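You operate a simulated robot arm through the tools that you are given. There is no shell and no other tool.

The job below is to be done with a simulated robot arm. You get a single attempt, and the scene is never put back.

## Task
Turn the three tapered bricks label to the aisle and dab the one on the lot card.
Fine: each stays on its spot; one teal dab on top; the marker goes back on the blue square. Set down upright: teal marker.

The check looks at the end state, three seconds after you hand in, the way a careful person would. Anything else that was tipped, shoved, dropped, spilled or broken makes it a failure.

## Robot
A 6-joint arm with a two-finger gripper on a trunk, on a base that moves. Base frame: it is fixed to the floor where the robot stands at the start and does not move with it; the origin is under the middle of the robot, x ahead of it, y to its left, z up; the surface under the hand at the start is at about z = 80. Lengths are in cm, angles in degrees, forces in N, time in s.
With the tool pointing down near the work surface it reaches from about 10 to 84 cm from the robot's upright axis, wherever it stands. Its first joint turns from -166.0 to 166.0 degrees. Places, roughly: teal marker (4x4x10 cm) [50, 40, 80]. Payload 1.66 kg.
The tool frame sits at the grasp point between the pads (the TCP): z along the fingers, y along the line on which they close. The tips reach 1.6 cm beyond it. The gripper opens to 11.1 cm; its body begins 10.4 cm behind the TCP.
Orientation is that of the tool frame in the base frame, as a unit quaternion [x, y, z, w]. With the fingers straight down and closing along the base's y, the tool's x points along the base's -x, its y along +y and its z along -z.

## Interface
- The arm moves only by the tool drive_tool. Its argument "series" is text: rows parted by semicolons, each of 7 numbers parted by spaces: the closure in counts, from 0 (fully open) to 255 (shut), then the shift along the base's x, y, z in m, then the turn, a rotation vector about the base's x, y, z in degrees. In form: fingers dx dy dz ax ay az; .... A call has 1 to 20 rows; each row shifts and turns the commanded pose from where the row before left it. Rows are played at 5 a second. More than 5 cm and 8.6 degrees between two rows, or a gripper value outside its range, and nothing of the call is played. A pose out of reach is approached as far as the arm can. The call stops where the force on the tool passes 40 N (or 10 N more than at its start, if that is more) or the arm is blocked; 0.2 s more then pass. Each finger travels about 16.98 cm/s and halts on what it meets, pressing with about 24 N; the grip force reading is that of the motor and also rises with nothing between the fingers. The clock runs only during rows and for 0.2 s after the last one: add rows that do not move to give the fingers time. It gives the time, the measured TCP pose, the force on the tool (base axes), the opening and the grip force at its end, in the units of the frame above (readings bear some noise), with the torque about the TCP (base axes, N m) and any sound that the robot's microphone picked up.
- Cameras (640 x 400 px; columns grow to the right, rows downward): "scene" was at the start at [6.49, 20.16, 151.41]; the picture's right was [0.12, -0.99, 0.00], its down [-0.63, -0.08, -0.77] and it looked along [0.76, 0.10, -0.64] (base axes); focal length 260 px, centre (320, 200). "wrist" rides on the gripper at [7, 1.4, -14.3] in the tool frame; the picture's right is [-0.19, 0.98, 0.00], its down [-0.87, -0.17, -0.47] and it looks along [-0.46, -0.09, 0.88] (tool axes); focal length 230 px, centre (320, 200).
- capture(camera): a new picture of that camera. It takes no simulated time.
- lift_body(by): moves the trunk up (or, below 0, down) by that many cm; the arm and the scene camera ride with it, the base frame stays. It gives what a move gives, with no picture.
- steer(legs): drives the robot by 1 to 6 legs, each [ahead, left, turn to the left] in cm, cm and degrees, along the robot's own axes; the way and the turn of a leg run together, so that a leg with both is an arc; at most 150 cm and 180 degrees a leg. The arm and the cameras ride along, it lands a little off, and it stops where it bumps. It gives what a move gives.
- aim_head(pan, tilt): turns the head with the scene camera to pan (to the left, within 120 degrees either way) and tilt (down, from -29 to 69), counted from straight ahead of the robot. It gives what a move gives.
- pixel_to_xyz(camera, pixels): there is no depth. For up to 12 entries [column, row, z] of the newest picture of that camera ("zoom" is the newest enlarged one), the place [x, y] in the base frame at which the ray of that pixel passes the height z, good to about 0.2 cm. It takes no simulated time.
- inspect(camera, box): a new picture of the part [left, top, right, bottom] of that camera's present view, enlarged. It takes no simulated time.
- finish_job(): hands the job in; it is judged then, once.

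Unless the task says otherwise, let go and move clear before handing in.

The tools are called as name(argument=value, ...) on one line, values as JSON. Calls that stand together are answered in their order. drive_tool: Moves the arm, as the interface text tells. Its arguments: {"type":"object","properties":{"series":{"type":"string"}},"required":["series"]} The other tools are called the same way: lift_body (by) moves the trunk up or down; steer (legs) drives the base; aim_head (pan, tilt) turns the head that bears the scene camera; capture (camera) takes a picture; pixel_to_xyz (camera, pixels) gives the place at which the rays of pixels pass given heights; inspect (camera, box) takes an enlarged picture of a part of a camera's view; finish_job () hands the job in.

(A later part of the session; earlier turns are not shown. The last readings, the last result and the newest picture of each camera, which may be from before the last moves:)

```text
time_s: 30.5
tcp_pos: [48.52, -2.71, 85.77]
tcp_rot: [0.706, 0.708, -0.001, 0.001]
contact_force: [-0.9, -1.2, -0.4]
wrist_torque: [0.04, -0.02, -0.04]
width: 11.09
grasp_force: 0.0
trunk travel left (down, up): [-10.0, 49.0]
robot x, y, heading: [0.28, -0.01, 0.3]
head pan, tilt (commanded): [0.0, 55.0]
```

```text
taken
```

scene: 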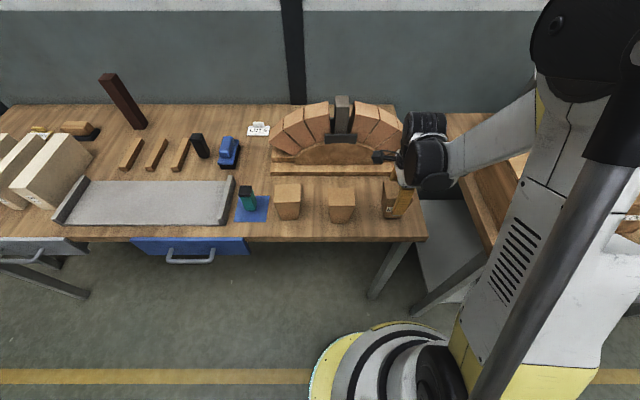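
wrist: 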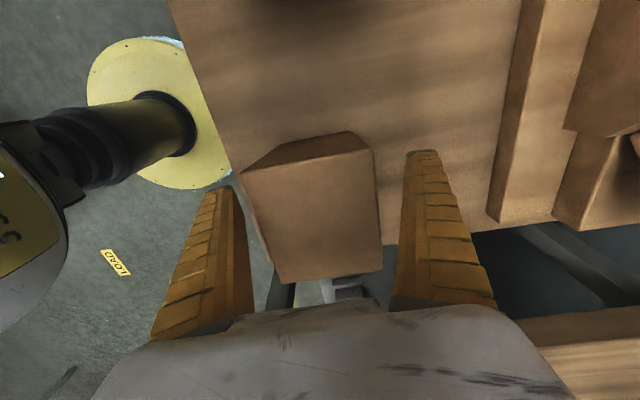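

The brick stands upright and released. I'll rise straight up, then move above the middle brick, keeping this hand heading.

drive_tool(series="0 0 0 0.01 0 0 0; 0 0 0 0.02 0 0 0; 0 0 0 0.03 0 0 0; 0 0 0 0.03 0 0 0; 0 0 0 0.03 0 0 0; 0 0 0 0.04 0 0 0; 0 0 0 0.04 0 0 0; 0 0 0 0 0 0 0")

capture(camera="scene")

inspect(camera="scene", box=[325, 155, 445, 255])

```text
time_s: 32.3
tcp_pos: [48.57, -2.71, 105.57]
tcp_rot: [0.707, 0.707, -0.002, 0.001]
contact_force: [0.4, -0.2, -0.1]
wrist_torque: [-0.01, 0.01, -0.06]
width: 11.07
grasp_force: 0.1
trunk travel left (down, up): [-10.0, 49.0]
robot x, y, heading: [0.0, 0.34, -0.2]
head pan, tilt (commanded): [0.0, 55.0]
```

```text
taken
```

scene: 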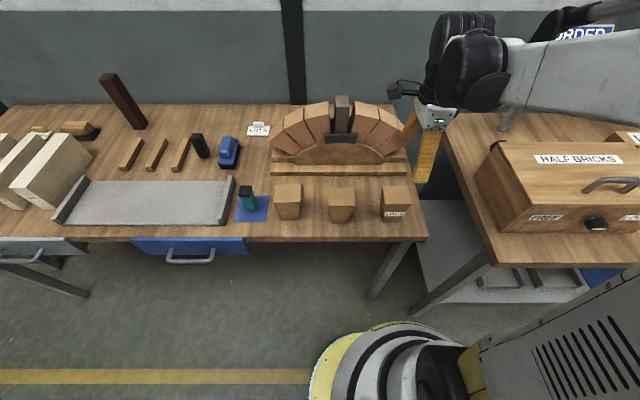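

```text
4.00 times, centred on (385, 205) of scene
```

zoom: 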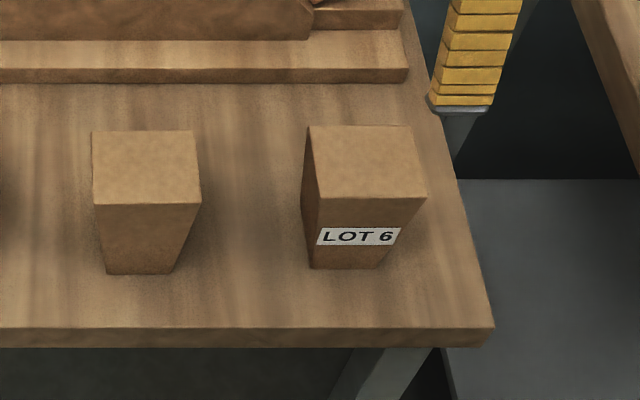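

LOT 6 now reads toward the aisle on the same footprint (bottom edge at zoom (311–379,268)). Next is the middle brick.

drive_tool(series="0 -0.001 0.0263 0 0 0 0; 0 -0.001 0.0263 0 0 0 0; 0 -0.001 0.0263 0 0 0 0; 0 -0.001 0.0263 0 0 0 0; 0 -0.001 0.0263 0 0 0 0; 0 -0.001 0.0263 0 0 0 0; 0 0 0 0 0 0 0; 0 0 0 0 0 0 0")

inspect(camera="wrist", box=[270, 80, 370, 180])

capture(camera="wrist")

```text
time_s: 34.1
tcp_pos: [47.95, 12.76, 105.63]
tcp_rot: [0.706, 0.708, -0.002, 0.0]
contact_force: [-0.1, -0.8, 0.0]
wrist_torque: [-0.02, 0.01, 0.01]
width: 11.08
grasp_force: 0.0
trunk travel left (down, up): [-10.0, 49.0]
robot x, y, heading: [-0.14, 0.1, 0.0]
head pan, tilt (commanded): [0.0, 55.0]
```

```text
4.00 times, centred on (320, 130) of wrist
```

zoom: 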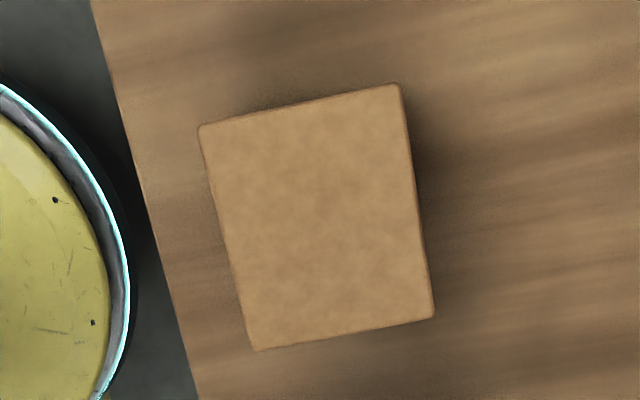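

```text
taken
```

wrist: 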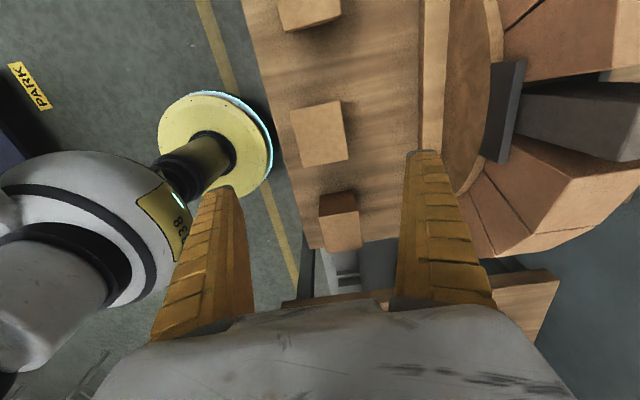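

pixel_to_xyz(camera="zoom", pixels=[[199, 128, 90], [399, 83, 90], [433, 317, 90], [255, 351, 90]])

```text
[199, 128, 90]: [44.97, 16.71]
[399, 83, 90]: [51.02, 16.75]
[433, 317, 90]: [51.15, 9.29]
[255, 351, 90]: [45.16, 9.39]
```

The middle brick is centred at (48.05,13.05), nearly square. I'll shift 0.3 cm left and descend with open fingers.

drive_tool(series="0 0.001 0.0028 -0.01 0 0 0.8; 0 0 0 -0.025 0 0 0; 0 0 0 -0.025 0 0 0; 0 0 0 -0.025 0 0 0; 0 0 0 -0.025 0 0 0; 0 0 0 -0.025 0 0 0; 0 0 0 -0.025 0 0 0; 0 0 0 -0.025 0 0 0; 0 0 0 -0.014 0 0 0; 0 0 0 0 0 0 0")

capture(camera="wrist")

```text
time_s: 36.3
tcp_pos: [47.83, 13.22, 85.77]
tcp_rot: [0.701, 0.713, -0.002, 0.001]
contact_force: [-0.3, 0.1, -0.2]
wrist_torque: [-0.05, -0.04, 0.04]
width: 11.08
grasp_force: 0.0
trunk travel left (down, up): [-10.0, 49.0]
robot x, y, heading: [0.08, 0.25, -0.1]
head pan, tilt (commanded): [0.0, 55.0]
```

```text
taken
```

wrist: 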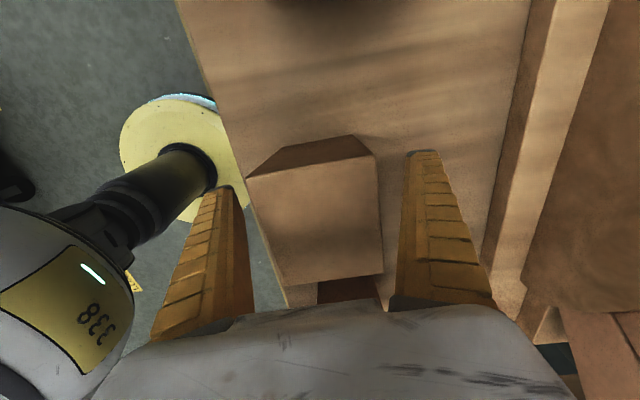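

The brick sits between the fingers with clearance on both sides and no contact. I'll close gradually and lift 2.5 cm.

drive_tool(series="60 0 0 0 0 0 0; 85 0 0 0 0 0 0; 98 0 0 0 0 0 0; 106 0 0 0 0 0 0; 114 0 0 0 0 0 0; 125 0 0 0 0 0 0; 160 0 0 0 0 0 0; 200 0 0 0 0 0 0; 200 0 0 0 0 0 0")

drive_tool(series="200 0 0 0.005 0 0 0; 200 0 0 0.01 0 0 0; 200 0 0 0.01 0 0 0; 200 0 0 0 0 0 0")

capture(camera="wrist")

inspect(camera="scene", box=[280, 130, 400, 240])

```text
time_s: 38.3
tcp_pos: [48.02, 13.34, 85.83]
tcp_rot: [0.702, 0.713, -0.002, 0.0]
contact_force: [1.5, 0.4, 4.0]
wrist_torque: [0.02, -0.01, 0.03]
width: 6.22
grasp_force: 23.7
trunk travel left (down, up): [-10.0, 49.0]
robot x, y, heading: [-0.34, -0.21, -0.1]
head pan, tilt (commanded): [0.0, 55.0]
```

```text
time_s: 39.3
tcp_pos: [47.98, 13.26, 88.26]
tcp_rot: [0.701, 0.713, -0.001, 0.001]
contact_force: [1.0, 0.2, -3.7]
wrist_torque: [0.01, 0.02, 0.01]
width: 6.21
grasp_force: 24.2
trunk travel left (down, up): [-10.0, 49.0]
robot x, y, heading: [0.05, 0.16, 0.3]
head pan, tilt (commanded): [0.0, 55.0]
```

```text
taken
```

wrist: 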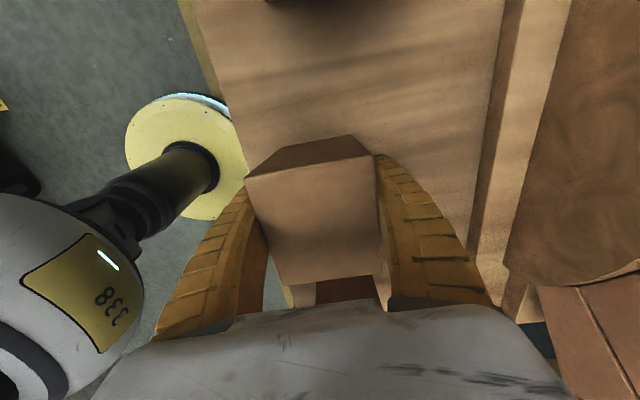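

```text
3.64 times, centred on (340, 185) of scene
```

zoom: 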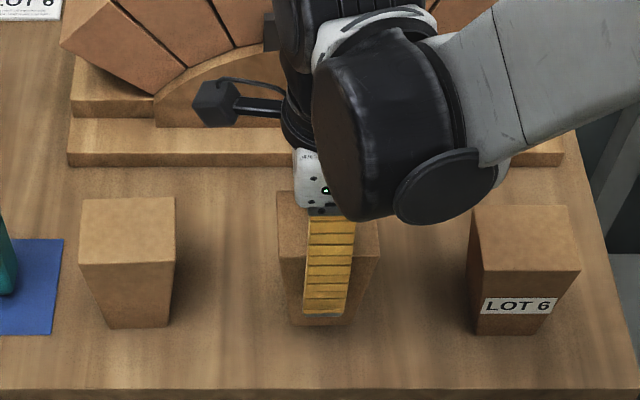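

The brick is lifted and level. I'll turn it +179.2° through the range already proven.

drive_tool(series="200 0 0 0 0 0 4; 200 0 0 0 0 0 8.3; 200 0 0 0 0 0 8.3; 200 0 0 0 0 0 8.3; 200 0 0 0 0 0 8.3; 200 0 0 0 0 0 8.3; 200 0 0 0 0 0 8.3; 200 0 0 0 0 0 8.3; 200 0 0 0 0 0 8.3; 200 0 0 0 0 0 8.3; 200 0 0 0 0 0 8.3; 200 0 0 0 0 0 0")

drive_tool(series="200 0 0 0 0 0 8.3; 200 0 0 0 0 0 8.3; 200 0 0 0 0 0 8.3; 200 0 0 0 0 0 8.3; 200 0 0 0 0 0 8.3; 200 0 0 0 0 0 8.3; 200 0 0 0 0 0 8.3; 200 0 0 0 0 0 8.3; 200 0 0 0 0 0 8.3; 200 0 0 0 0 0 8.3; 200 0 0 0 0 0 8.3; 200 0 0 0 0 0 0.9; 200 0 0 0 0 0 0")

inspect(camera="scene", box=[280, 130, 400, 240])

capture(camera="wrist")

```text
time_s: 41.9
tcp_pos: [48.02, 13.27, 88.32]
tcp_rot: [0.017, 1.0, -0.001, 0.002]
contact_force: [0.2, -0.6, -3.1]
wrist_torque: [-0.02, 0.02, 0.01]
width: 6.24
grasp_force: 24.0
trunk travel left (down, up): [-10.0, 49.0]
robot x, y, heading: [-0.2, -0.03, -0.2]
head pan, tilt (commanded): [0.0, 55.0]
```

```text
time_s: 44.7
tcp_pos: [48.01, 13.13, 88.17]
tcp_rot: [0.708, -0.706, 0.0, -0.003]
contact_force: [-0.2, 0.3, -3.2]
wrist_torque: [-0.03, 0.01, -0.03]
width: 6.23
grasp_force: 24.0
trunk travel left (down, up): [-10.0, 49.0]
robot x, y, heading: [-0.33, -0.29, -0.0]
head pan, tilt (commanded): [0.0, 55.0]
```

```text
3.64 times, centred on (340, 185) of scene
```

zoom: 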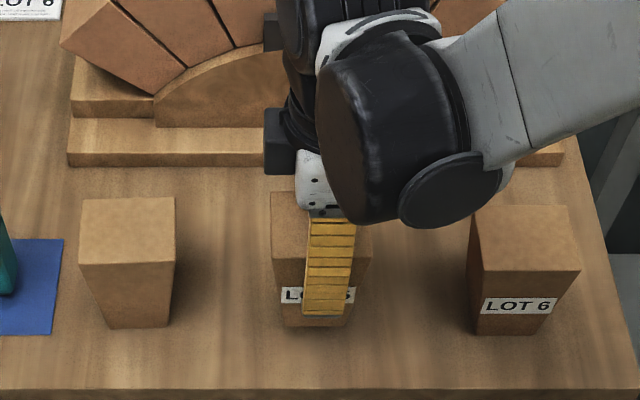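

```text
taken
```

wrist: 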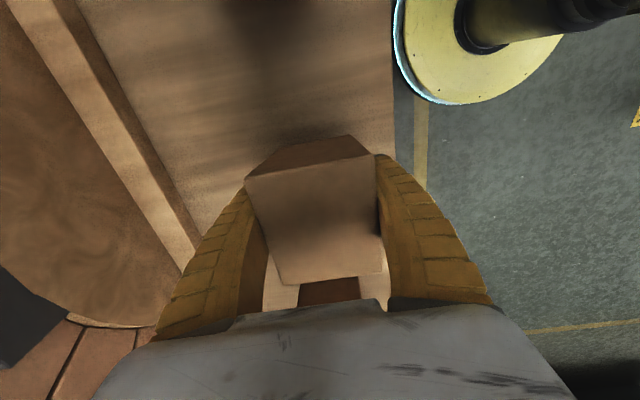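

The label side faces the aisle; the brick shifted about 7 zoom px (0.5 cm) to the left from gripping slightly off-centre. I'll move it 0.5 cm back to the right and lower it.

drive_tool(series="200 0 -0.0025 0 0 0 0; 200 0 -0.0023 -0.01 0 0 0; 200 0 0 -0.01 0 0 0; 200 0 0 -0.003 0 0 0; 200 0 0 -0.0015 0 0 0; 200 0 0 0 0 0 0")

drive_tool(series="200 0 0 -0.0007 0 0 0; 200 0 0 0 0 0 0")

```text
time_s: 46.1
tcp_pos: [47.96, 12.79, 85.78]
tcp_rot: [0.708, -0.706, 0.0, -0.002]
contact_force: [0.7, 0.4, 5.5]
wrist_torque: [0.03, 0.08, 0.0]
width: 6.25
grasp_force: 24.4
trunk travel left (down, up): [-10.0, 49.0]
robot x, y, heading: [-0.35, 0.45, 0.0]
head pan, tilt (commanded): [0.0, 55.0]
```

```text
time_s: 46.7
tcp_pos: [48.01, 12.87, 85.9]
tcp_rot: [0.708, -0.706, 0.0, -0.002]
contact_force: [2.9, 1.4, 17.8]
wrist_torque: [0.04, -0.03, -0.05]
width: 6.28
grasp_force: 23.9
trunk travel left (down, up): [-10.0, 49.0]
robot x, y, heading: [0.09, -0.08, -0.2]
head pan, tilt (commanded): [0.0, 55.0]
```

It's on the bench (17.8 N). I'll ease up slightly, open slowly and rise.

drive_tool(series="200 0 0 0.0008 0 0 0; 150 0 0 0 0 0 0; 112 0 0 0 0 0 0; 104 0 0 0 0 0 0; 95 0 0 0 0 0 0; 60 0 0 0 0 0 0; 20 0 0 0 0 0 0; 0 0 0 0 0 0 0; 0 0 0 0 0 0 0")

capture(camera="wrist")

drive_tool(series="0 0 0 0.01 0 0 0; 0 0 0 0.02 0 0 0; 0 0 0 0.03 0 0 0; 0 0 0 0.03 0 0 0; 0 0 0 0.03 0 0 0; 0 0 0 0.04 0 0 0; 0 0 0 0.04 0 0 0; 0 0 0 0 0 0 0")

inspect(camera="scene", box=[265, 165, 425, 245])

```text
time_s: 48.7
tcp_pos: [48.01, 12.77, 85.81]
tcp_rot: [0.708, -0.707, -0.001, -0.001]
contact_force: [-1.2, -0.9, 0.3]
wrist_torque: [-0.02, -0.02, -0.02]
width: 11.1
grasp_force: 0.0
trunk travel left (down, up): [-10.0, 49.0]
robot x, y, heading: [-0.12, -0.21, 0.3]
head pan, tilt (commanded): [0.0, 55.0]
```

```text
taken
```

wrist: 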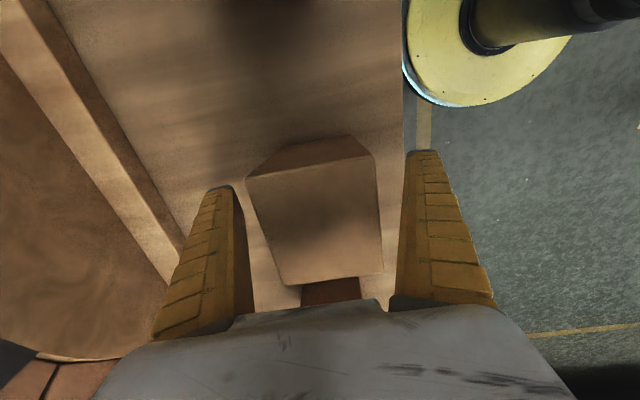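

```text
time_s: 50.5
tcp_pos: [47.74, 12.76, 106.06]
tcp_rot: [0.708, -0.706, 0.0, -0.002]
contact_force: [-0.6, -0.2, 0.7]
wrist_torque: [0.03, 0.01, -0.03]
width: 11.07
grasp_force: 0.1
trunk travel left (down, up): [-10.0, 49.0]
robot x, y, heading: [0.22, 0.1, 0.0]
head pan, tilt (commanded): [0.0, 55.0]
```

```text
4.00 times, centred on (345, 205) of scene
```

zoom: 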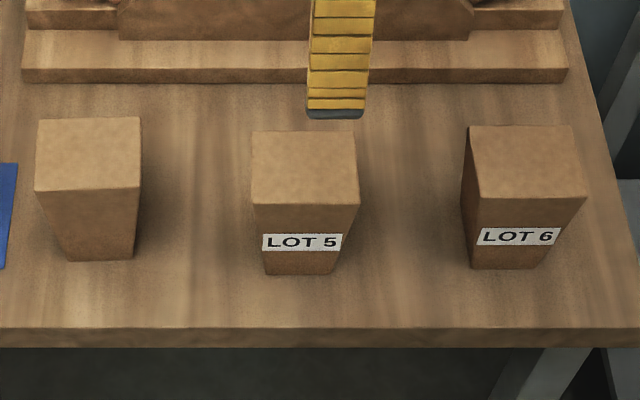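

LOT 5 is turned and on its footprint. Now I'll move above the left brick.

drive_tool(series="0 0.002 0.026 0 0 0 0; 0 0.002 0.026 0 0 0 0; 0 0.002 0.026 0 0 0 0; 0 0.002 0.026 0 0 0 0; 0 0.002 0.026 0 0 0 0; 0 0.002 0.026 0 0 0 0; 0 0 0 0 0 0 0; 0 0 0 0 0 0 0")

inspect(camera="wrist", box=[270, 80, 370, 180])

capture(camera="wrist")

```text
time_s: 52.3
tcp_pos: [48.98, 28.57, 105.97]
tcp_rot: [0.708, -0.706, -0.001, -0.002]
contact_force: [-0.1, -0.2, 0.0]
wrist_torque: [0.01, 0.02, 0.0]
width: 11.08
grasp_force: 0.0
trunk travel left (down, up): [-10.0, 49.0]
robot x, y, heading: [-0.15, -0.38, -0.2]
head pan, tilt (commanded): [0.0, 55.0]
```

```text
4.00 times, centred on (320, 130) of wrist
```

zoom: 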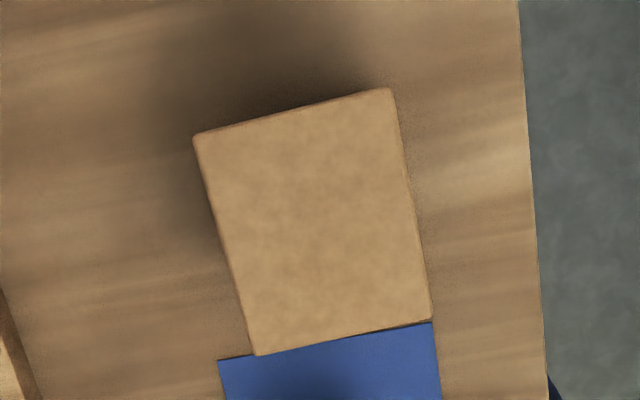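

```text
taken
```

wrist: 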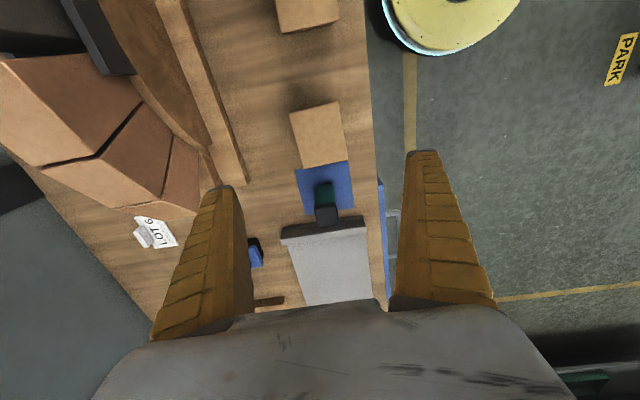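

pixel_to_xyz(camera="zoom", pixels=[[194, 136, 90], [390, 88, 90], [431, 320, 90], [258, 354, 90]])

```text
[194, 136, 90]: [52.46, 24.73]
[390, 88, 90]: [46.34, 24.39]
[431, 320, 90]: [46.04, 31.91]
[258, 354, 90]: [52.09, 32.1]
```

The left brick is centred at (49.2,28.3) with yaw of about 2.5°. I'll align and descend with open fingers.

drive_tool(series="0 0.002 -0.0027 -0.01 0 0 2.5; 0 0 0 -0.025 0 0 0; 0 0 0 -0.025 0 0 0; 0 0 0 -0.025 0 0 0; 0 0 0 -0.025 0 0 0; 0 0 0 -0.025 0 0 0; 0 0 0 -0.025 0 0 0; 0 0 0 -0.025 0 0 0; 0 0 0 -0.017 0 0 0; 0 0 0 0 0 0 0")

capture(camera="wrist")

inspect(camera="scene", box=[220, 130, 340, 240])

```text
time_s: 54.5
tcp_pos: [49.46, 28.05, 85.58]
tcp_rot: [0.723, -0.691, -0.001, -0.002]
contact_force: [0.1, 0.3, -0.9]
wrist_torque: [-0.02, 0.0, 0.01]
width: 11.07
grasp_force: 0.0
trunk travel left (down, up): [-10.0, 49.0]
robot x, y, heading: [0.17, -0.0, 0.3]
head pan, tilt (commanded): [0.0, 55.0]
```

```text
taken
```

wrist: 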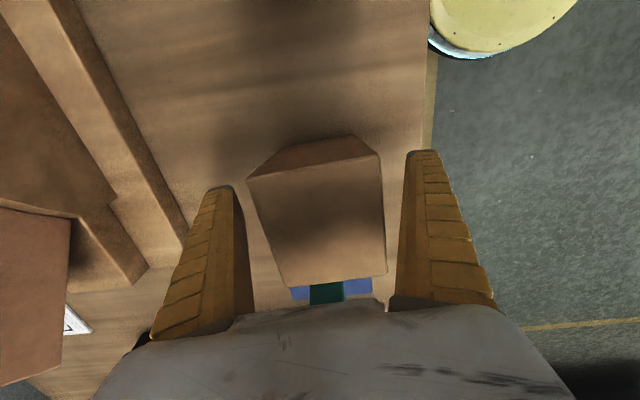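

```text
3.64 times, centred on (280, 185) of scene
```

zoom: 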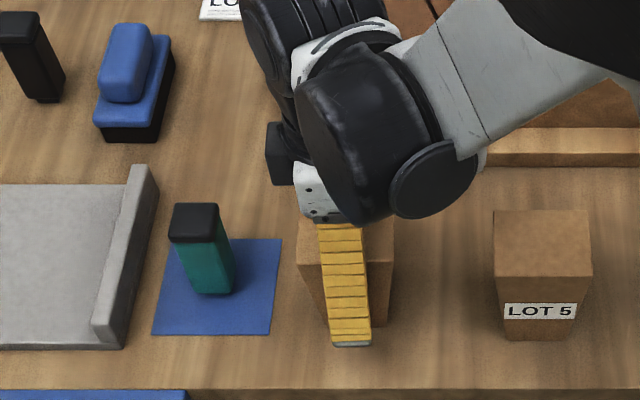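

The brick is between the fingers, slightly nearer the aisle-side finger. I'll shift 1.5 mm toward the aisle, close gradually and lift 2.5 cm.

drive_tool(series="0 -0.0015 0 0 0 0 0; 60 0 0 0 0 0 0; 85 0 0 0 0 0 0; 98 0 0 0 0 0 0; 106 0 0 0 0 0 0; 114 0 0 0 0 0 0; 125 0 0 0 0 0 0; 160 0 0 0 0 0 0; 200 0 0 0 0 0 0; 200 0 0 0 0 0 0")

drive_tool(series="200 0 0 0.005 0 0 0; 200 0 0 0.01 0 0 0; 200 0 0 0.01 0 0 0; 200 0 0 0 0 0 0")

capture(camera="wrist")

inspect(camera="scene", box=[220, 130, 340, 240])

```text
time_s: 56.7
tcp_pos: [49.26, 28.12, 85.54]
tcp_rot: [0.723, -0.691, -0.001, -0.002]
contact_force: [-1.4, -0.3, 2.9]
wrist_torque: [-0.03, 0.09, -0.01]
width: 6.23
grasp_force: 23.7
trunk travel left (down, up): [-10.0, 49.0]
robot x, y, heading: [-0.06, 0.05, 0.1]
head pan, tilt (commanded): [0.0, 55.0]
```

```text
time_s: 57.7
tcp_pos: [49.41, 28.22, 88.16]
tcp_rot: [0.723, -0.691, -0.001, -0.002]
contact_force: [-0.1, -0.2, -2.2]
wrist_torque: [-0.04, -0.01, -0.03]
width: 6.21
grasp_force: 24.1
trunk travel left (down, up): [-10.0, 49.0]
robot x, y, heading: [-0.32, 0.24, 0.1]
head pan, tilt (commanded): [0.0, 55.0]
```

```text
taken
```

wrist: 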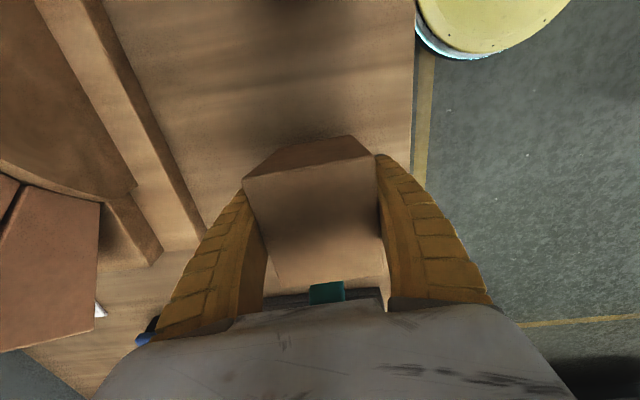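

```text
3.64 times, centred on (280, 185) of scene
```

zoom: 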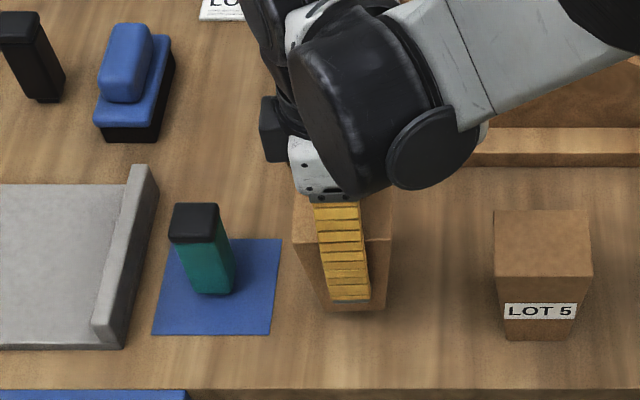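

Lifted and level, and the marker at zoom (205,250) is well clear of the turning circle. I'll turn −182.5° in stages.

drive_tool(series="200 0 0 0 0 0 -4; 200 0 0 0 0 0 -8.3; 200 0 0 0 0 0 -8.3; 200 0 0 0 0 0 -8.3; 200 0 0 0 0 0 -8.3; 200 0 0 0 0 0 -8.3; 200 0 0 0 0 0 -8.3; 200 0 0 0 0 0 -8.3; 200 0 0 0 0 0 -8.3; 200 0 0 0 0 0 -8.3; 200 0 0 0 0 0 -8.3; 200 0 0 0 0 0 -8.3; 200 0 0 0 0 0 0")

drive_tool(series="200 0 0 0 0 0 -7.25; 200 0 0 0 0 0 -7.25; 200 0 0 0 0 0 -7.25; 200 0 0 0 0 0 -7.25")

drive_tool(series="200 0 0 0 0 0 -7.25; 200 0 0 0 0 0 -7.25; 200 0 0 0 0 0 -7.25")

```text
time_s: 60.5
tcp_pos: [49.29, 28.19, 88.17]
tcp_rot: [0.025, 1.0, -0.001, 0.002]
contact_force: [-0.4, 0.0, -2.4]
wrist_torque: [0.03, 0.02, 0.02]
width: 6.23
grasp_force: 23.9
trunk travel left (down, up): [-10.0, 49.0]
robot x, y, heading: [-0.19, 0.23, 0.1]
head pan, tilt (commanded): [0.0, 55.0]
```

```text
time_s: 61.5
tcp_pos: [49.19, 28.1, 88.26]
tcp_rot: [0.274, 0.962, -0.001, 0.002]
contact_force: [0.4, -0.3, -2.9]
wrist_torque: [0.02, 0.01, -0.01]
width: 6.25
grasp_force: 24.3
trunk travel left (down, up): [-10.0, 49.0]
robot x, y, heading: [0.21, 0.04, -0.1]
head pan, tilt (commanded): [0.0, 55.0]
```

```text
time_s: 62.3
tcp_pos: [49.18, 28.0, 88.12]
tcp_rot: [0.451, 0.893, -0.001, 0.001]
contact_force: [-0.4, -0.1, -2.5]
wrist_torque: [0.01, 0.01, -0.03]
width: 6.18
grasp_force: 24.0
trunk travel left (down, up): [-10.0, 49.0]
robot x, y, heading: [-0.1, 0.21, -0.0]
head pan, tilt (commanded): [0.0, 55.0]
```

No limit so far; the yaw is about −53.6°. I'll go on in small steps.

drive_tool(series="200 0 0 0 0 0 -7.25; 200 0 0 0 0 0 -7.25")

drive_tool(series="200 0 0 0 0 0 -7.25; 200 0 0 0 0 0 0")

drive_tool(series="200 0 0 0 0 0 -7.25; 200 0 0 0 0 0 0")

drive_tool(series="200 0 0 0 0 0 -7.25; 200 0 0 0 0 0 0")

inspect(camera="scene", box=[220, 130, 340, 240])

capture(camera="wrist")

```text
time_s: 62.9
tcp_pos: [49.22, 28.12, 88.14]
tcp_rot: [0.559, 0.829, -0.003, 0.001]
contact_force: [-1.0, 0.6, -2.7]
wrist_torque: [0.04, -0.03, -0.01]
width: 6.23
grasp_force: 24.0
trunk travel left (down, up): [-10.0, 49.0]
robot x, y, heading: [-0.1, 0.08, 0.2]
head pan, tilt (commanded): [0.0, 55.0]
```

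```text
time_s: 63.5
tcp_pos: [49.17, 27.96, 88.13]
tcp_rot: [0.611, 0.791, -0.001, 0.001]
contact_force: [0.6, -0.4, -3.1]
wrist_torque: [0.01, 0.02, 0.02]
width: 6.23
grasp_force: 24.1
trunk travel left (down, up): [-10.0, 49.0]
robot x, y, heading: [-0.12, -0.33, -0.1]
head pan, tilt (commanded): [0.0, 55.0]
```

```text
time_s: 64.1
tcp_pos: [49.32, 28.21, 88.17]
tcp_rot: [0.66, 0.752, -0.002, 0.001]
contact_force: [0.0, -0.3, -3.3]
wrist_torque: [0.01, -0.02, -0.04]
width: 6.24
grasp_force: 24.3
trunk travel left (down, up): [-10.0, 49.0]
robot x, y, heading: [0.34, 0.41, -0.0]
head pan, tilt (commanded): [0.0, 55.0]
```

```text
time_s: 64.7
tcp_pos: [49.39, 28.06, 88.2]
tcp_rot: [0.705, 0.709, -0.002, 0.0]
contact_force: [-0.2, -0.6, -2.7]
wrist_torque: [0.02, -0.01, -0.01]
width: 6.22
grasp_force: 23.4
trunk travel left (down, up): [-10.0, 49.0]
robot x, y, heading: [0.18, -0.23, -0.1]
head pan, tilt (commanded): [0.0, 55.0]
```

```text
3.64 times, centred on (280, 185) of scene
```

zoom: 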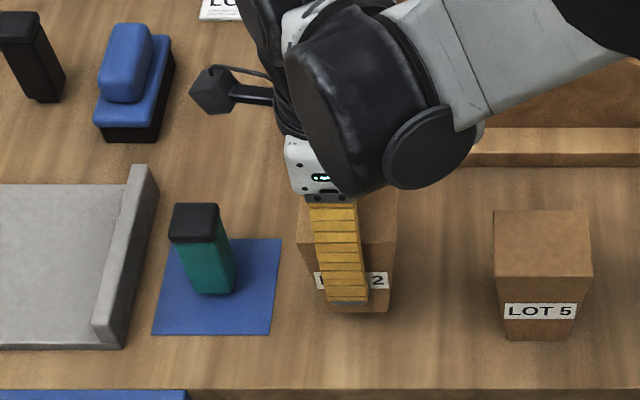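

```text
taken
```

wrist: 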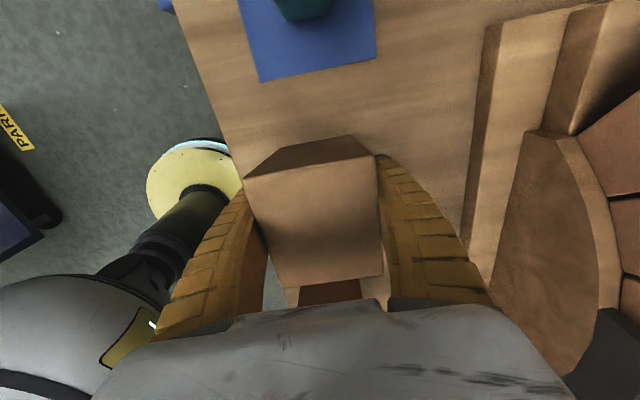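

The LOT 2 label now faces the aisle; the brick moved about 5 zoom px (0.3 cm) right. I'll shift it back 0.3 cm left and set it down.

drive_tool(series="200 0 0.003 0 0 0 0; 200 0 0 -0.01 0 0 0; 200 0 0 -0.01 0 0 0; 200 0 0 -0.003 0 0 0; 200 0 0 -0.0015 0 0 0; 200 0 0 0 0 0 0")

drive_tool(series="200 0 0 -0.0005 0 0 0; 200 0 0 0 0 0 0")

```text
time_s: 66.1
tcp_pos: [49.34, 28.35, 85.67]
tcp_rot: [0.706, 0.709, -0.002, 0.0]
contact_force: [0.0, 0.0, -2.7]
wrist_torque: [0.01, -0.01, 0.02]
width: 6.23
grasp_force: 23.9
trunk travel left (down, up): [-10.0, 49.0]
robot x, y, heading: [-0.04, 0.05, 0.1]
head pan, tilt (commanded): [0.0, 55.0]
```

```text
time_s: 66.7
tcp_pos: [49.24, 28.48, 85.57]
tcp_rot: [0.704, 0.71, -0.002, 0.001]
contact_force: [0.4, -0.3, -1.9]
wrist_torque: [0.02, -0.02, -0.05]
width: 6.23
grasp_force: 23.9
trunk travel left (down, up): [-10.0, 49.0]
robot x, y, heading: [0.18, -0.04, 0.1]
head pan, tilt (commanded): [0.0, 55.0]
```

The brick is still hanging (about −2 N). I'll lower half a millimetre at a time until it bears on the bench.

drive_tool(series="200 0 0 -0.0005 0 0 0; 200 0 0 0 0 0 0")

drive_tool(series="200 0 0 -0.0004 0 0 0; 200 0 0 0 0 0 0")

```text
time_s: 67.3
tcp_pos: [49.29, 28.37, 85.64]
tcp_rot: [0.706, 0.708, -0.002, 0.0]
contact_force: [3.5, 0.9, 7.6]
wrist_torque: [-0.04, 0.01, 0.02]
width: 6.25
grasp_force: 24.1
trunk travel left (down, up): [-10.0, 49.0]
robot x, y, heading: [-0.15, 0.42, -0.0]
head pan, tilt (commanded): [0.0, 55.0]
```

```text
time_s: 67.9
tcp_pos: [49.26, 28.33, 85.56]
tcp_rot: [0.705, 0.709, -0.002, 0.001]
contact_force: [8.3, 3.1, 16.2]
wrist_torque: [-0.01, -0.14, 0.04]
width: 6.28
grasp_force: 24.1
trunk travel left (down, up): [-10.0, 49.0]
robot x, y, heading: [0.0, 0.14, 0.2]
head pan, tilt (commanded): [0.0, 55.0]
```

Contact is made (16 N). I'll ease off, open slowly, then rise.

drive_tool(series="200 0 0 0.0006 0 0 0; 150 0 0 0 0 0 0; 112 0 0 0 0 0 0; 104 0 0 0 0 0 0; 95 0 0 0 0 0 0; 60 0 0 0 0 0 0; 20 0 0 0 0 0 0; 0 0 0 0 0 0 0; 0 0 0 0 0 0 0")

capture(camera="wrist")

drive_tool(series="0 0 0 0.01 0 0 0; 0 0 0 0.02 0 0 0; 0 0 0 0.03 0 0 0; 0 0 0 0.03 0 0 0; 0 0 0 0.03 0 0 0; 0 0 0 0.04 0 0 0; 0 0 0 0.04 0 0 0; 0 0 0 0 0 0 0")

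inspect(camera="scene", box=[225, 165, 425, 245])

capture(camera="wrist")

```text
time_s: 69.9
tcp_pos: [49.29, 28.33, 85.64]
tcp_rot: [0.705, 0.709, -0.002, 0.001]
contact_force: [0.3, 0.0, -0.1]
wrist_torque: [0.02, 0.0, -0.01]
width: 11.08
grasp_force: 0.1
trunk travel left (down, up): [-10.0, 49.0]
robot x, y, heading: [-0.05, 0.08, -0.3]
head pan, tilt (commanded): [0.0, 55.0]
```

```text
taken
```

wrist: 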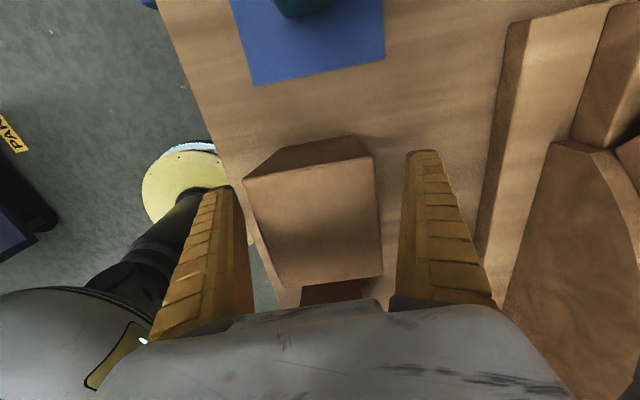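

```text
time_s: 71.7
tcp_pos: [49.38, 28.39, 105.63]
tcp_rot: [0.705, 0.709, -0.002, 0.001]
contact_force: [0.6, -0.5, 0.1]
wrist_torque: [0.0, -0.02, -0.02]
width: 11.1
grasp_force: 0.0
trunk travel left (down, up): [-10.0, 49.0]
robot x, y, heading: [-0.49, -0.35, -0.1]
head pan, tilt (commanded): [0.0, 55.0]
```

```text
3.20 times, centred on (325, 205) of scene
```

zoom: 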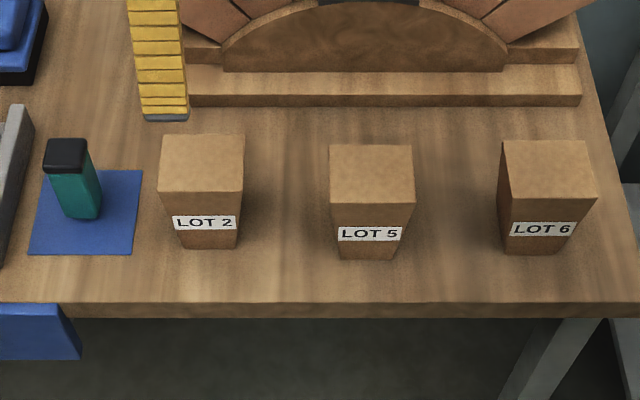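

```text
taken
```

wrist: 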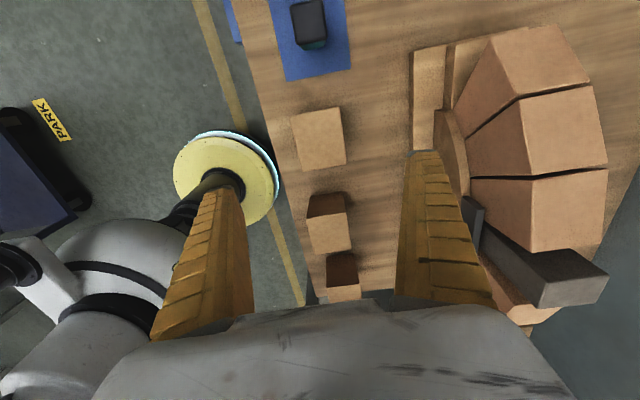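

All three labels read toward the aisle with footprints unchanged. Next is the marker: I'll turn the hand back to +90° yaw, which leaves the most wrist room, and move above it.

drive_tool(series="0 0 0 0 0 0 8.5; 0 0 0 0 0 0 8.5; 0 0 0 0 0 0 8.5; 0 0 0 0 0 0 8.5; 0 0 0 0 0 0 8.5; 0 0 0 0 0 0 8.5; 0 0 0 0 0 0 8.5; 0 0 0 0 0 0 8.5; 0 0 0 0 0 0 8.5; 0 0 0 0 0 0 8.5; 0 0 0 0 0 0 8.5; 0 0 0 0 0 0 0")

drive_tool(series="0 0 0.01 0 0 0 8.5; 0 0 0.01 0 0 0 8.5; 0 0 0.01 0 0 0 8.5; 0 0 0.01 0 0 0 8.5; 0 0 0.01 0 0 0 8.5; 0 0 0.01 0 0 0 8.5; 0 0 0.01 0 0 0 8.5; 0 0 0.01 0 0 0 8.5; 0 0 0.01 0 0 0 8.5; 0 0 0.01 0 0 0 8.5; 0 0 0.01 0 0 0 1.5; 0 0 0 0 0 0 0")

capture(camera="wrist")

```text
time_s: 74.3
tcp_pos: [49.27, 28.47, 105.52]
tcp_rot: [-0.034, 0.999, -0.001, 0.002]
contact_force: [-0.4, 0.4, -0.4]
wrist_torque: [0.03, 0.01, 0.01]
width: 11.09
grasp_force: 0.0
trunk travel left (down, up): [-10.0, 49.0]
robot x, y, heading: [0.25, -0.16, -0.2]
head pan, tilt (commanded): [0.0, 55.0]
```

```text
time_s: 76.9
tcp_pos: [49.15, 39.35, 105.61]
tcp_rot: [0.709, -0.705, -0.001, -0.002]
contact_force: [0.2, 0.0, -0.8]
wrist_torque: [0.02, -0.01, -0.01]
width: 11.11
grasp_force: 0.1
trunk travel left (down, up): [-10.0, 49.0]
robot x, y, heading: [-0.11, -0.2, -0.0]
head pan, tilt (commanded): [0.0, 55.0]
```

```text
taken
```

wrist: 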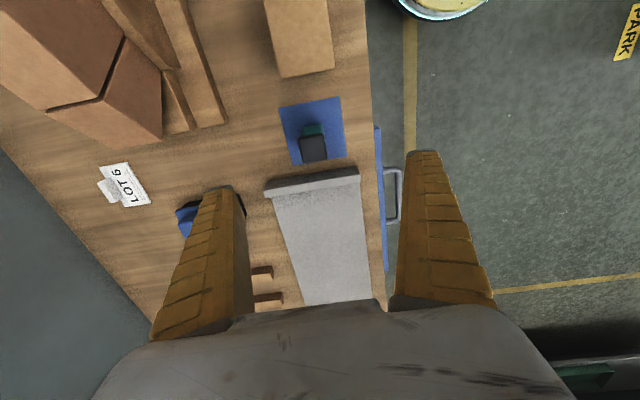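

The marker's cap is at about (313,147) and the blue square around (313,128). I'll zoom to measure the cap, the base and the square.

inspect(camera="wrist", box=[265, 85, 365, 185])

```text
4.00 times, centred on (315, 135) of wrist
```

zoom: 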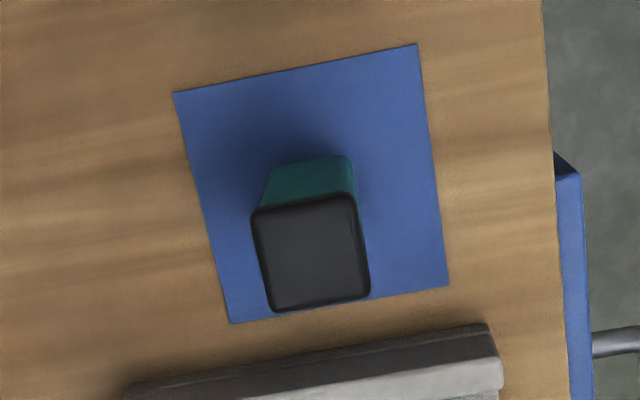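

Corners are clear. Converting the blue square at z=80, the cap at z=90 and the foot edge at z=80.5.

pixel_to_xyz(camera="zoom", pixels=[[173, 93, 80], [418, 43, 80], [449, 287, 80], [231, 323, 80], [252, 210, 90], [355, 192, 90], [371, 297, 90], [272, 312, 90], [270, 166, 81], [350, 154, 81], [130, 385, 82], [490, 324, 82]])

```text
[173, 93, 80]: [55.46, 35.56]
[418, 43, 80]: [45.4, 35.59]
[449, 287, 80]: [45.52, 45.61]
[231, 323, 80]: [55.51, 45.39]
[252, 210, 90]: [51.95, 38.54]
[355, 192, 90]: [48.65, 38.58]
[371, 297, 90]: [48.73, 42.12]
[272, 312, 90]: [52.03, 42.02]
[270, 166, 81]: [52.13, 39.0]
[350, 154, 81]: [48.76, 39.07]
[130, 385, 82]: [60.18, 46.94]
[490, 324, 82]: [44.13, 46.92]
```

The blue square is centred at (50.5,40.5) and the marker's cap at (50.35,40.3), squared to the axes. I'll move over it and descend to z≈86 with open fingers.

drive_tool(series="0 0.0115 0.0092 0 0 0 0; 0 0 0 -0.02 0 0 0; 0 0 0 -0.025 0 0 0; 0 0 0 -0.025 0 0 0; 0 0 0 -0.025 0 0 0; 0 0 0 -0.025 0 0 0; 0 0 0 -0.025 0 0 0; 0 0 0 -0.025 0 0 0; 0 0 0 -0.025 0 0 0; 0 0 0 0 0 0 0")

capture(camera="wrist")

inspect(camera="scene", box=[190, 130, 310, 240])

```text
time_s: 79.1
tcp_pos: [50.29, 40.38, 86.18]
tcp_rot: [0.709, -0.705, -0.001, -0.002]
contact_force: [-0.5, 0.0, -0.1]
wrist_torque: [-0.01, 0.0, -0.02]
width: 11.1
grasp_force: 0.0
trunk travel left (down, up): [-10.0, 49.0]
robot x, y, heading: [-0.08, 0.01, 0.0]
head pan, tilt (commanded): [0.0, 55.0]
```

```text
taken
```

wrist: 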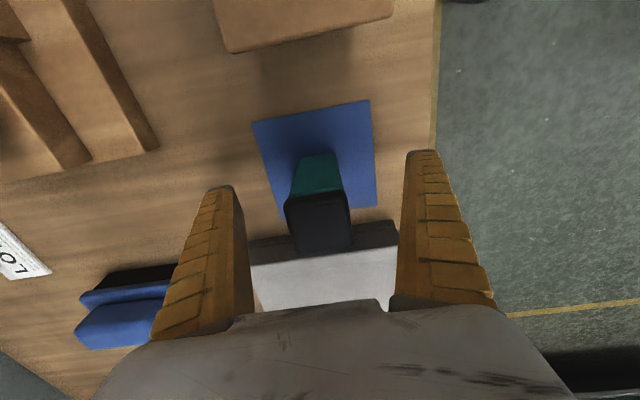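

```text
3.64 times, centred on (250, 185) of scene
```

zoom: 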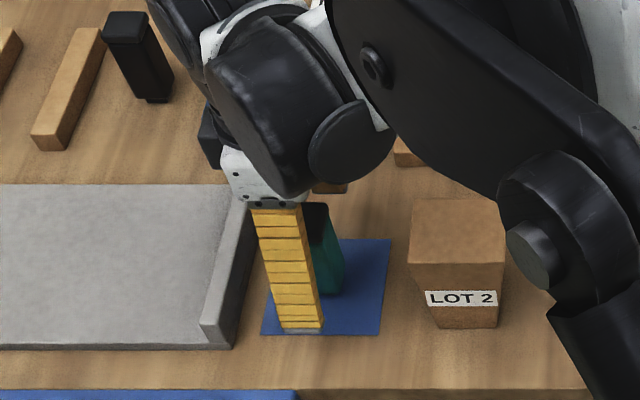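

No contact, and the marker is between the fingers. In the scene view the near finger looks a bit left of the marker, so I'll check the lateral alignment.

pixel_to_xyz(camera="zoom", pixels=[[281, 329, 84.6], [324, 327, 84.6], [317, 296, 80], [343, 290, 80], [305, 208, 90], [327, 205, 90]])

pixel_to_xyz(camera="wrist", pixels=[[284, 203, 90], [347, 192, 90], [353, 247, 90], [295, 256, 90], [228, 187, 84.6], [425, 152, 84.6]])

inspect(camera="wrist", box=[220, 130, 420, 280])

```text
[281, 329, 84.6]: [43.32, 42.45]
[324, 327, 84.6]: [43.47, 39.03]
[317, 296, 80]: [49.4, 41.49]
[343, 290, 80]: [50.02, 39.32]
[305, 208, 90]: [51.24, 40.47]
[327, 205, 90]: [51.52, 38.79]
```

```text
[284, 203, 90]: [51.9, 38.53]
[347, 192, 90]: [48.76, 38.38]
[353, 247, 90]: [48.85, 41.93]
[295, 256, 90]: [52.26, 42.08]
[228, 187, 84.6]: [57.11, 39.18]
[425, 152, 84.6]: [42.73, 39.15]
```

```text
2.67 times, centred on (320, 205) of wrist
```

zoom: 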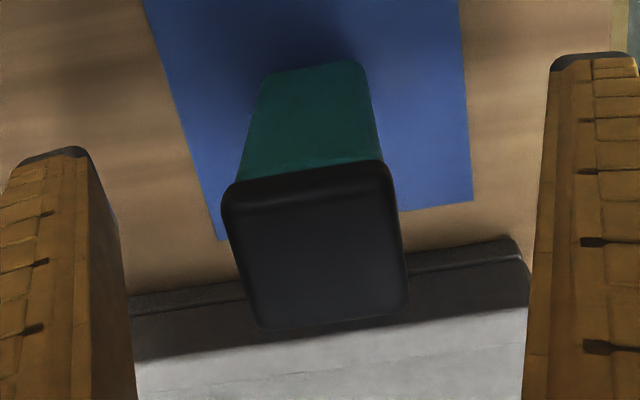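

The finger's mid-line is at y≈40.7 and the marker at y≈40.25. I'll nudge 2 mm right, then close gradually on the body.

drive_tool(series="0 0.001 -0.002 0 0 0 0; 80 0 0 0 0 0 0; 130 0 0 0 0 0 0; 155 0 0 0 0 0 0; 168 0 0 0 0 0 0; 176 0 0 0 0 0 0; 184 0 0 0 0 0 0; 192 0 0 0 0 0 0; 200 0 0 0 0 0 0; 230 0 0 0 0 0 0; 230 0 0 0 0 0 0; 230 0 0 0 0 0 0")

capture(camera="wrist")

inspect(camera="scene", box=[190, 130, 310, 240])

```text
time_s: 81.7
tcp_pos: [50.35, 40.11, 86.17]
tcp_rot: [0.709, -0.706, 0.0, -0.002]
contact_force: [-0.6, 2.0, 7.9]
wrist_torque: [0.12, -0.04, -0.03]
width: 3.11
grasp_force: 24.3
trunk travel left (down, up): [-10.0, 49.0]
robot x, y, heading: [-0.24, -0.11, 0.1]
head pan, tilt (commanded): [0.0, 55.0]
```

```text
taken
```

wrist: 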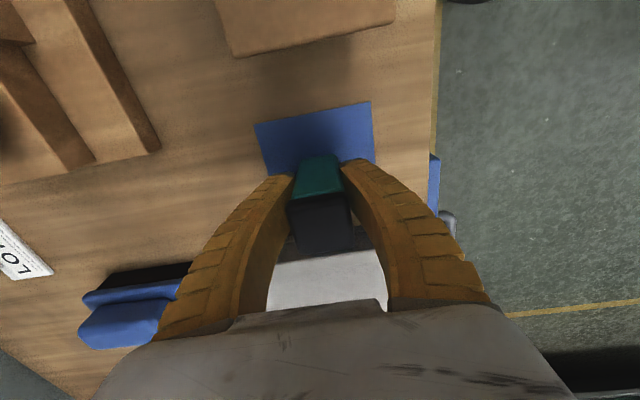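

```text
3.64 times, centred on (250, 185) of scene
```

zoom: 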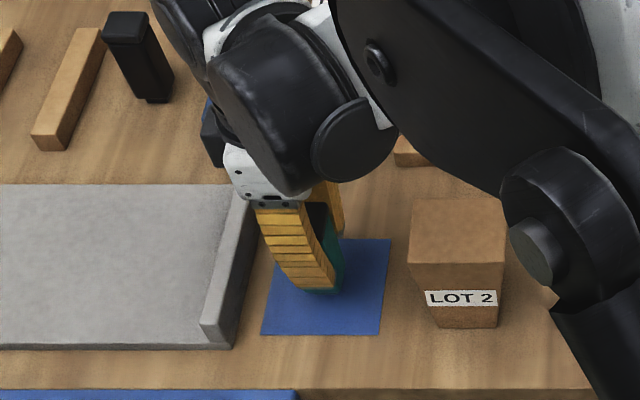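

Gripped at width 3.11 with 24 N. I'll lift straight up 18 cm and check that the marker hangs upright.

drive_tool(series="230 0 0 0.005 0 0 0; 230 0 0 0.015 0 0 0; 230 0 0 0.02 0 0 0; 230 0 0 0.03 0 0 0; 230 0 0 0.03 0 0 0; 230 0 0 0.03 0 0 0; 230 0 0 0.03 0 0 0; 230 0 0 0.02 0 0 0; 230 0 0 0 0 0 0")

capture(camera="wrist")

capture(camera="scene")

inspect(camera="scene", box=[190, 90, 310, 230])

```text
time_s: 83.7
tcp_pos: [50.54, 40.17, 104.15]
tcp_rot: [0.709, -0.705, 0.0, -0.002]
contact_force: [0.3, -0.4, -0.7]
wrist_torque: [-0.01, -0.03, 0.04]
width: 2.87
grasp_force: 24.6
trunk travel left (down, up): [-10.0, 49.0]
robot x, y, heading: [-0.28, 0.17, -0.1]
head pan, tilt (commanded): [0.0, 55.0]
```

```text
taken
```

wrist: 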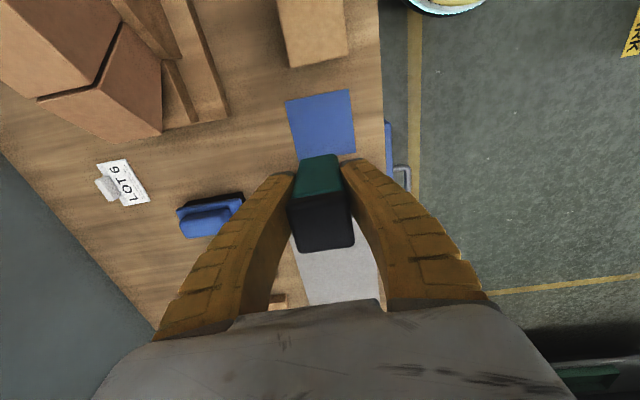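

```text
taken
```

scene: 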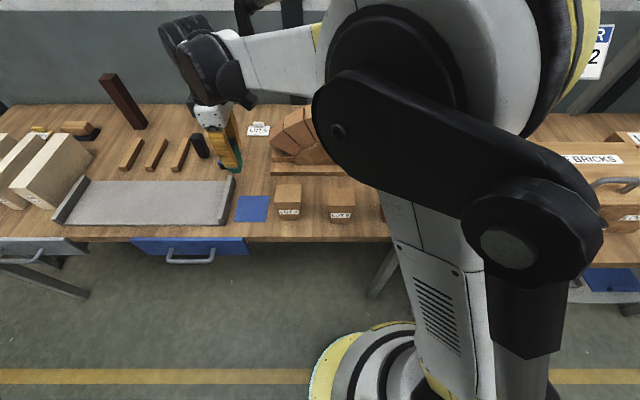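

```text
2.86 times, centred on (250, 160) of scene
```

zoom: 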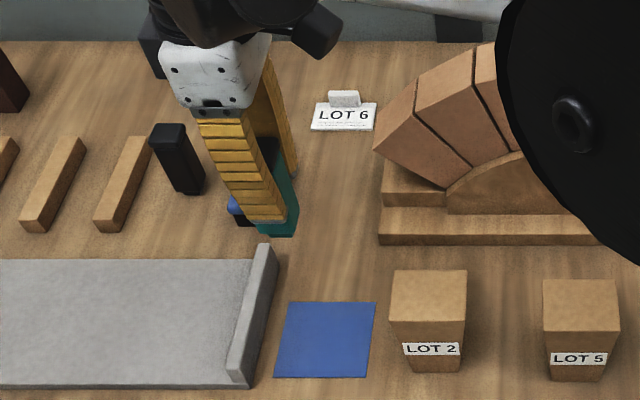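

The marker came up with the hand (the blue square is now empty). I'll take a closer look to confirm that it is straight in the fingers.

inspect(camera="wrist", box=[220, 130, 420, 280])

inspect(camera="scene", box=[200, 110, 260, 180])

```text
2.67 times, centred on (320, 205) of wrist
```

zoom: 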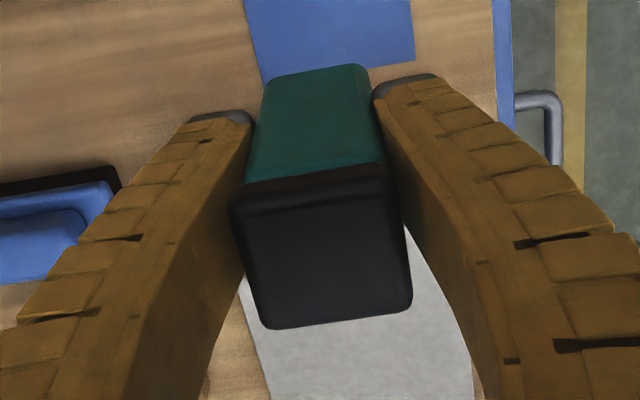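

```text
5.71 times, centred on (230, 145) of scene
```

zoom: 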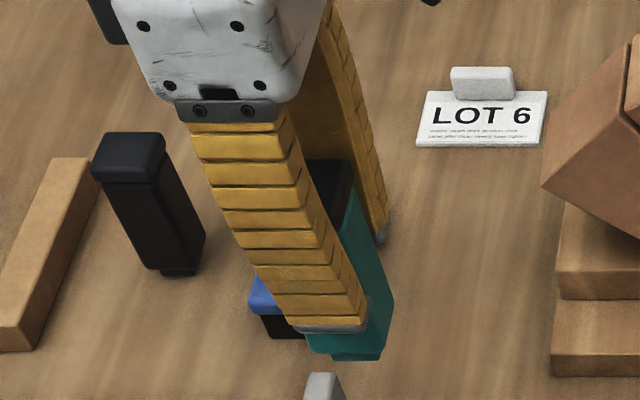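

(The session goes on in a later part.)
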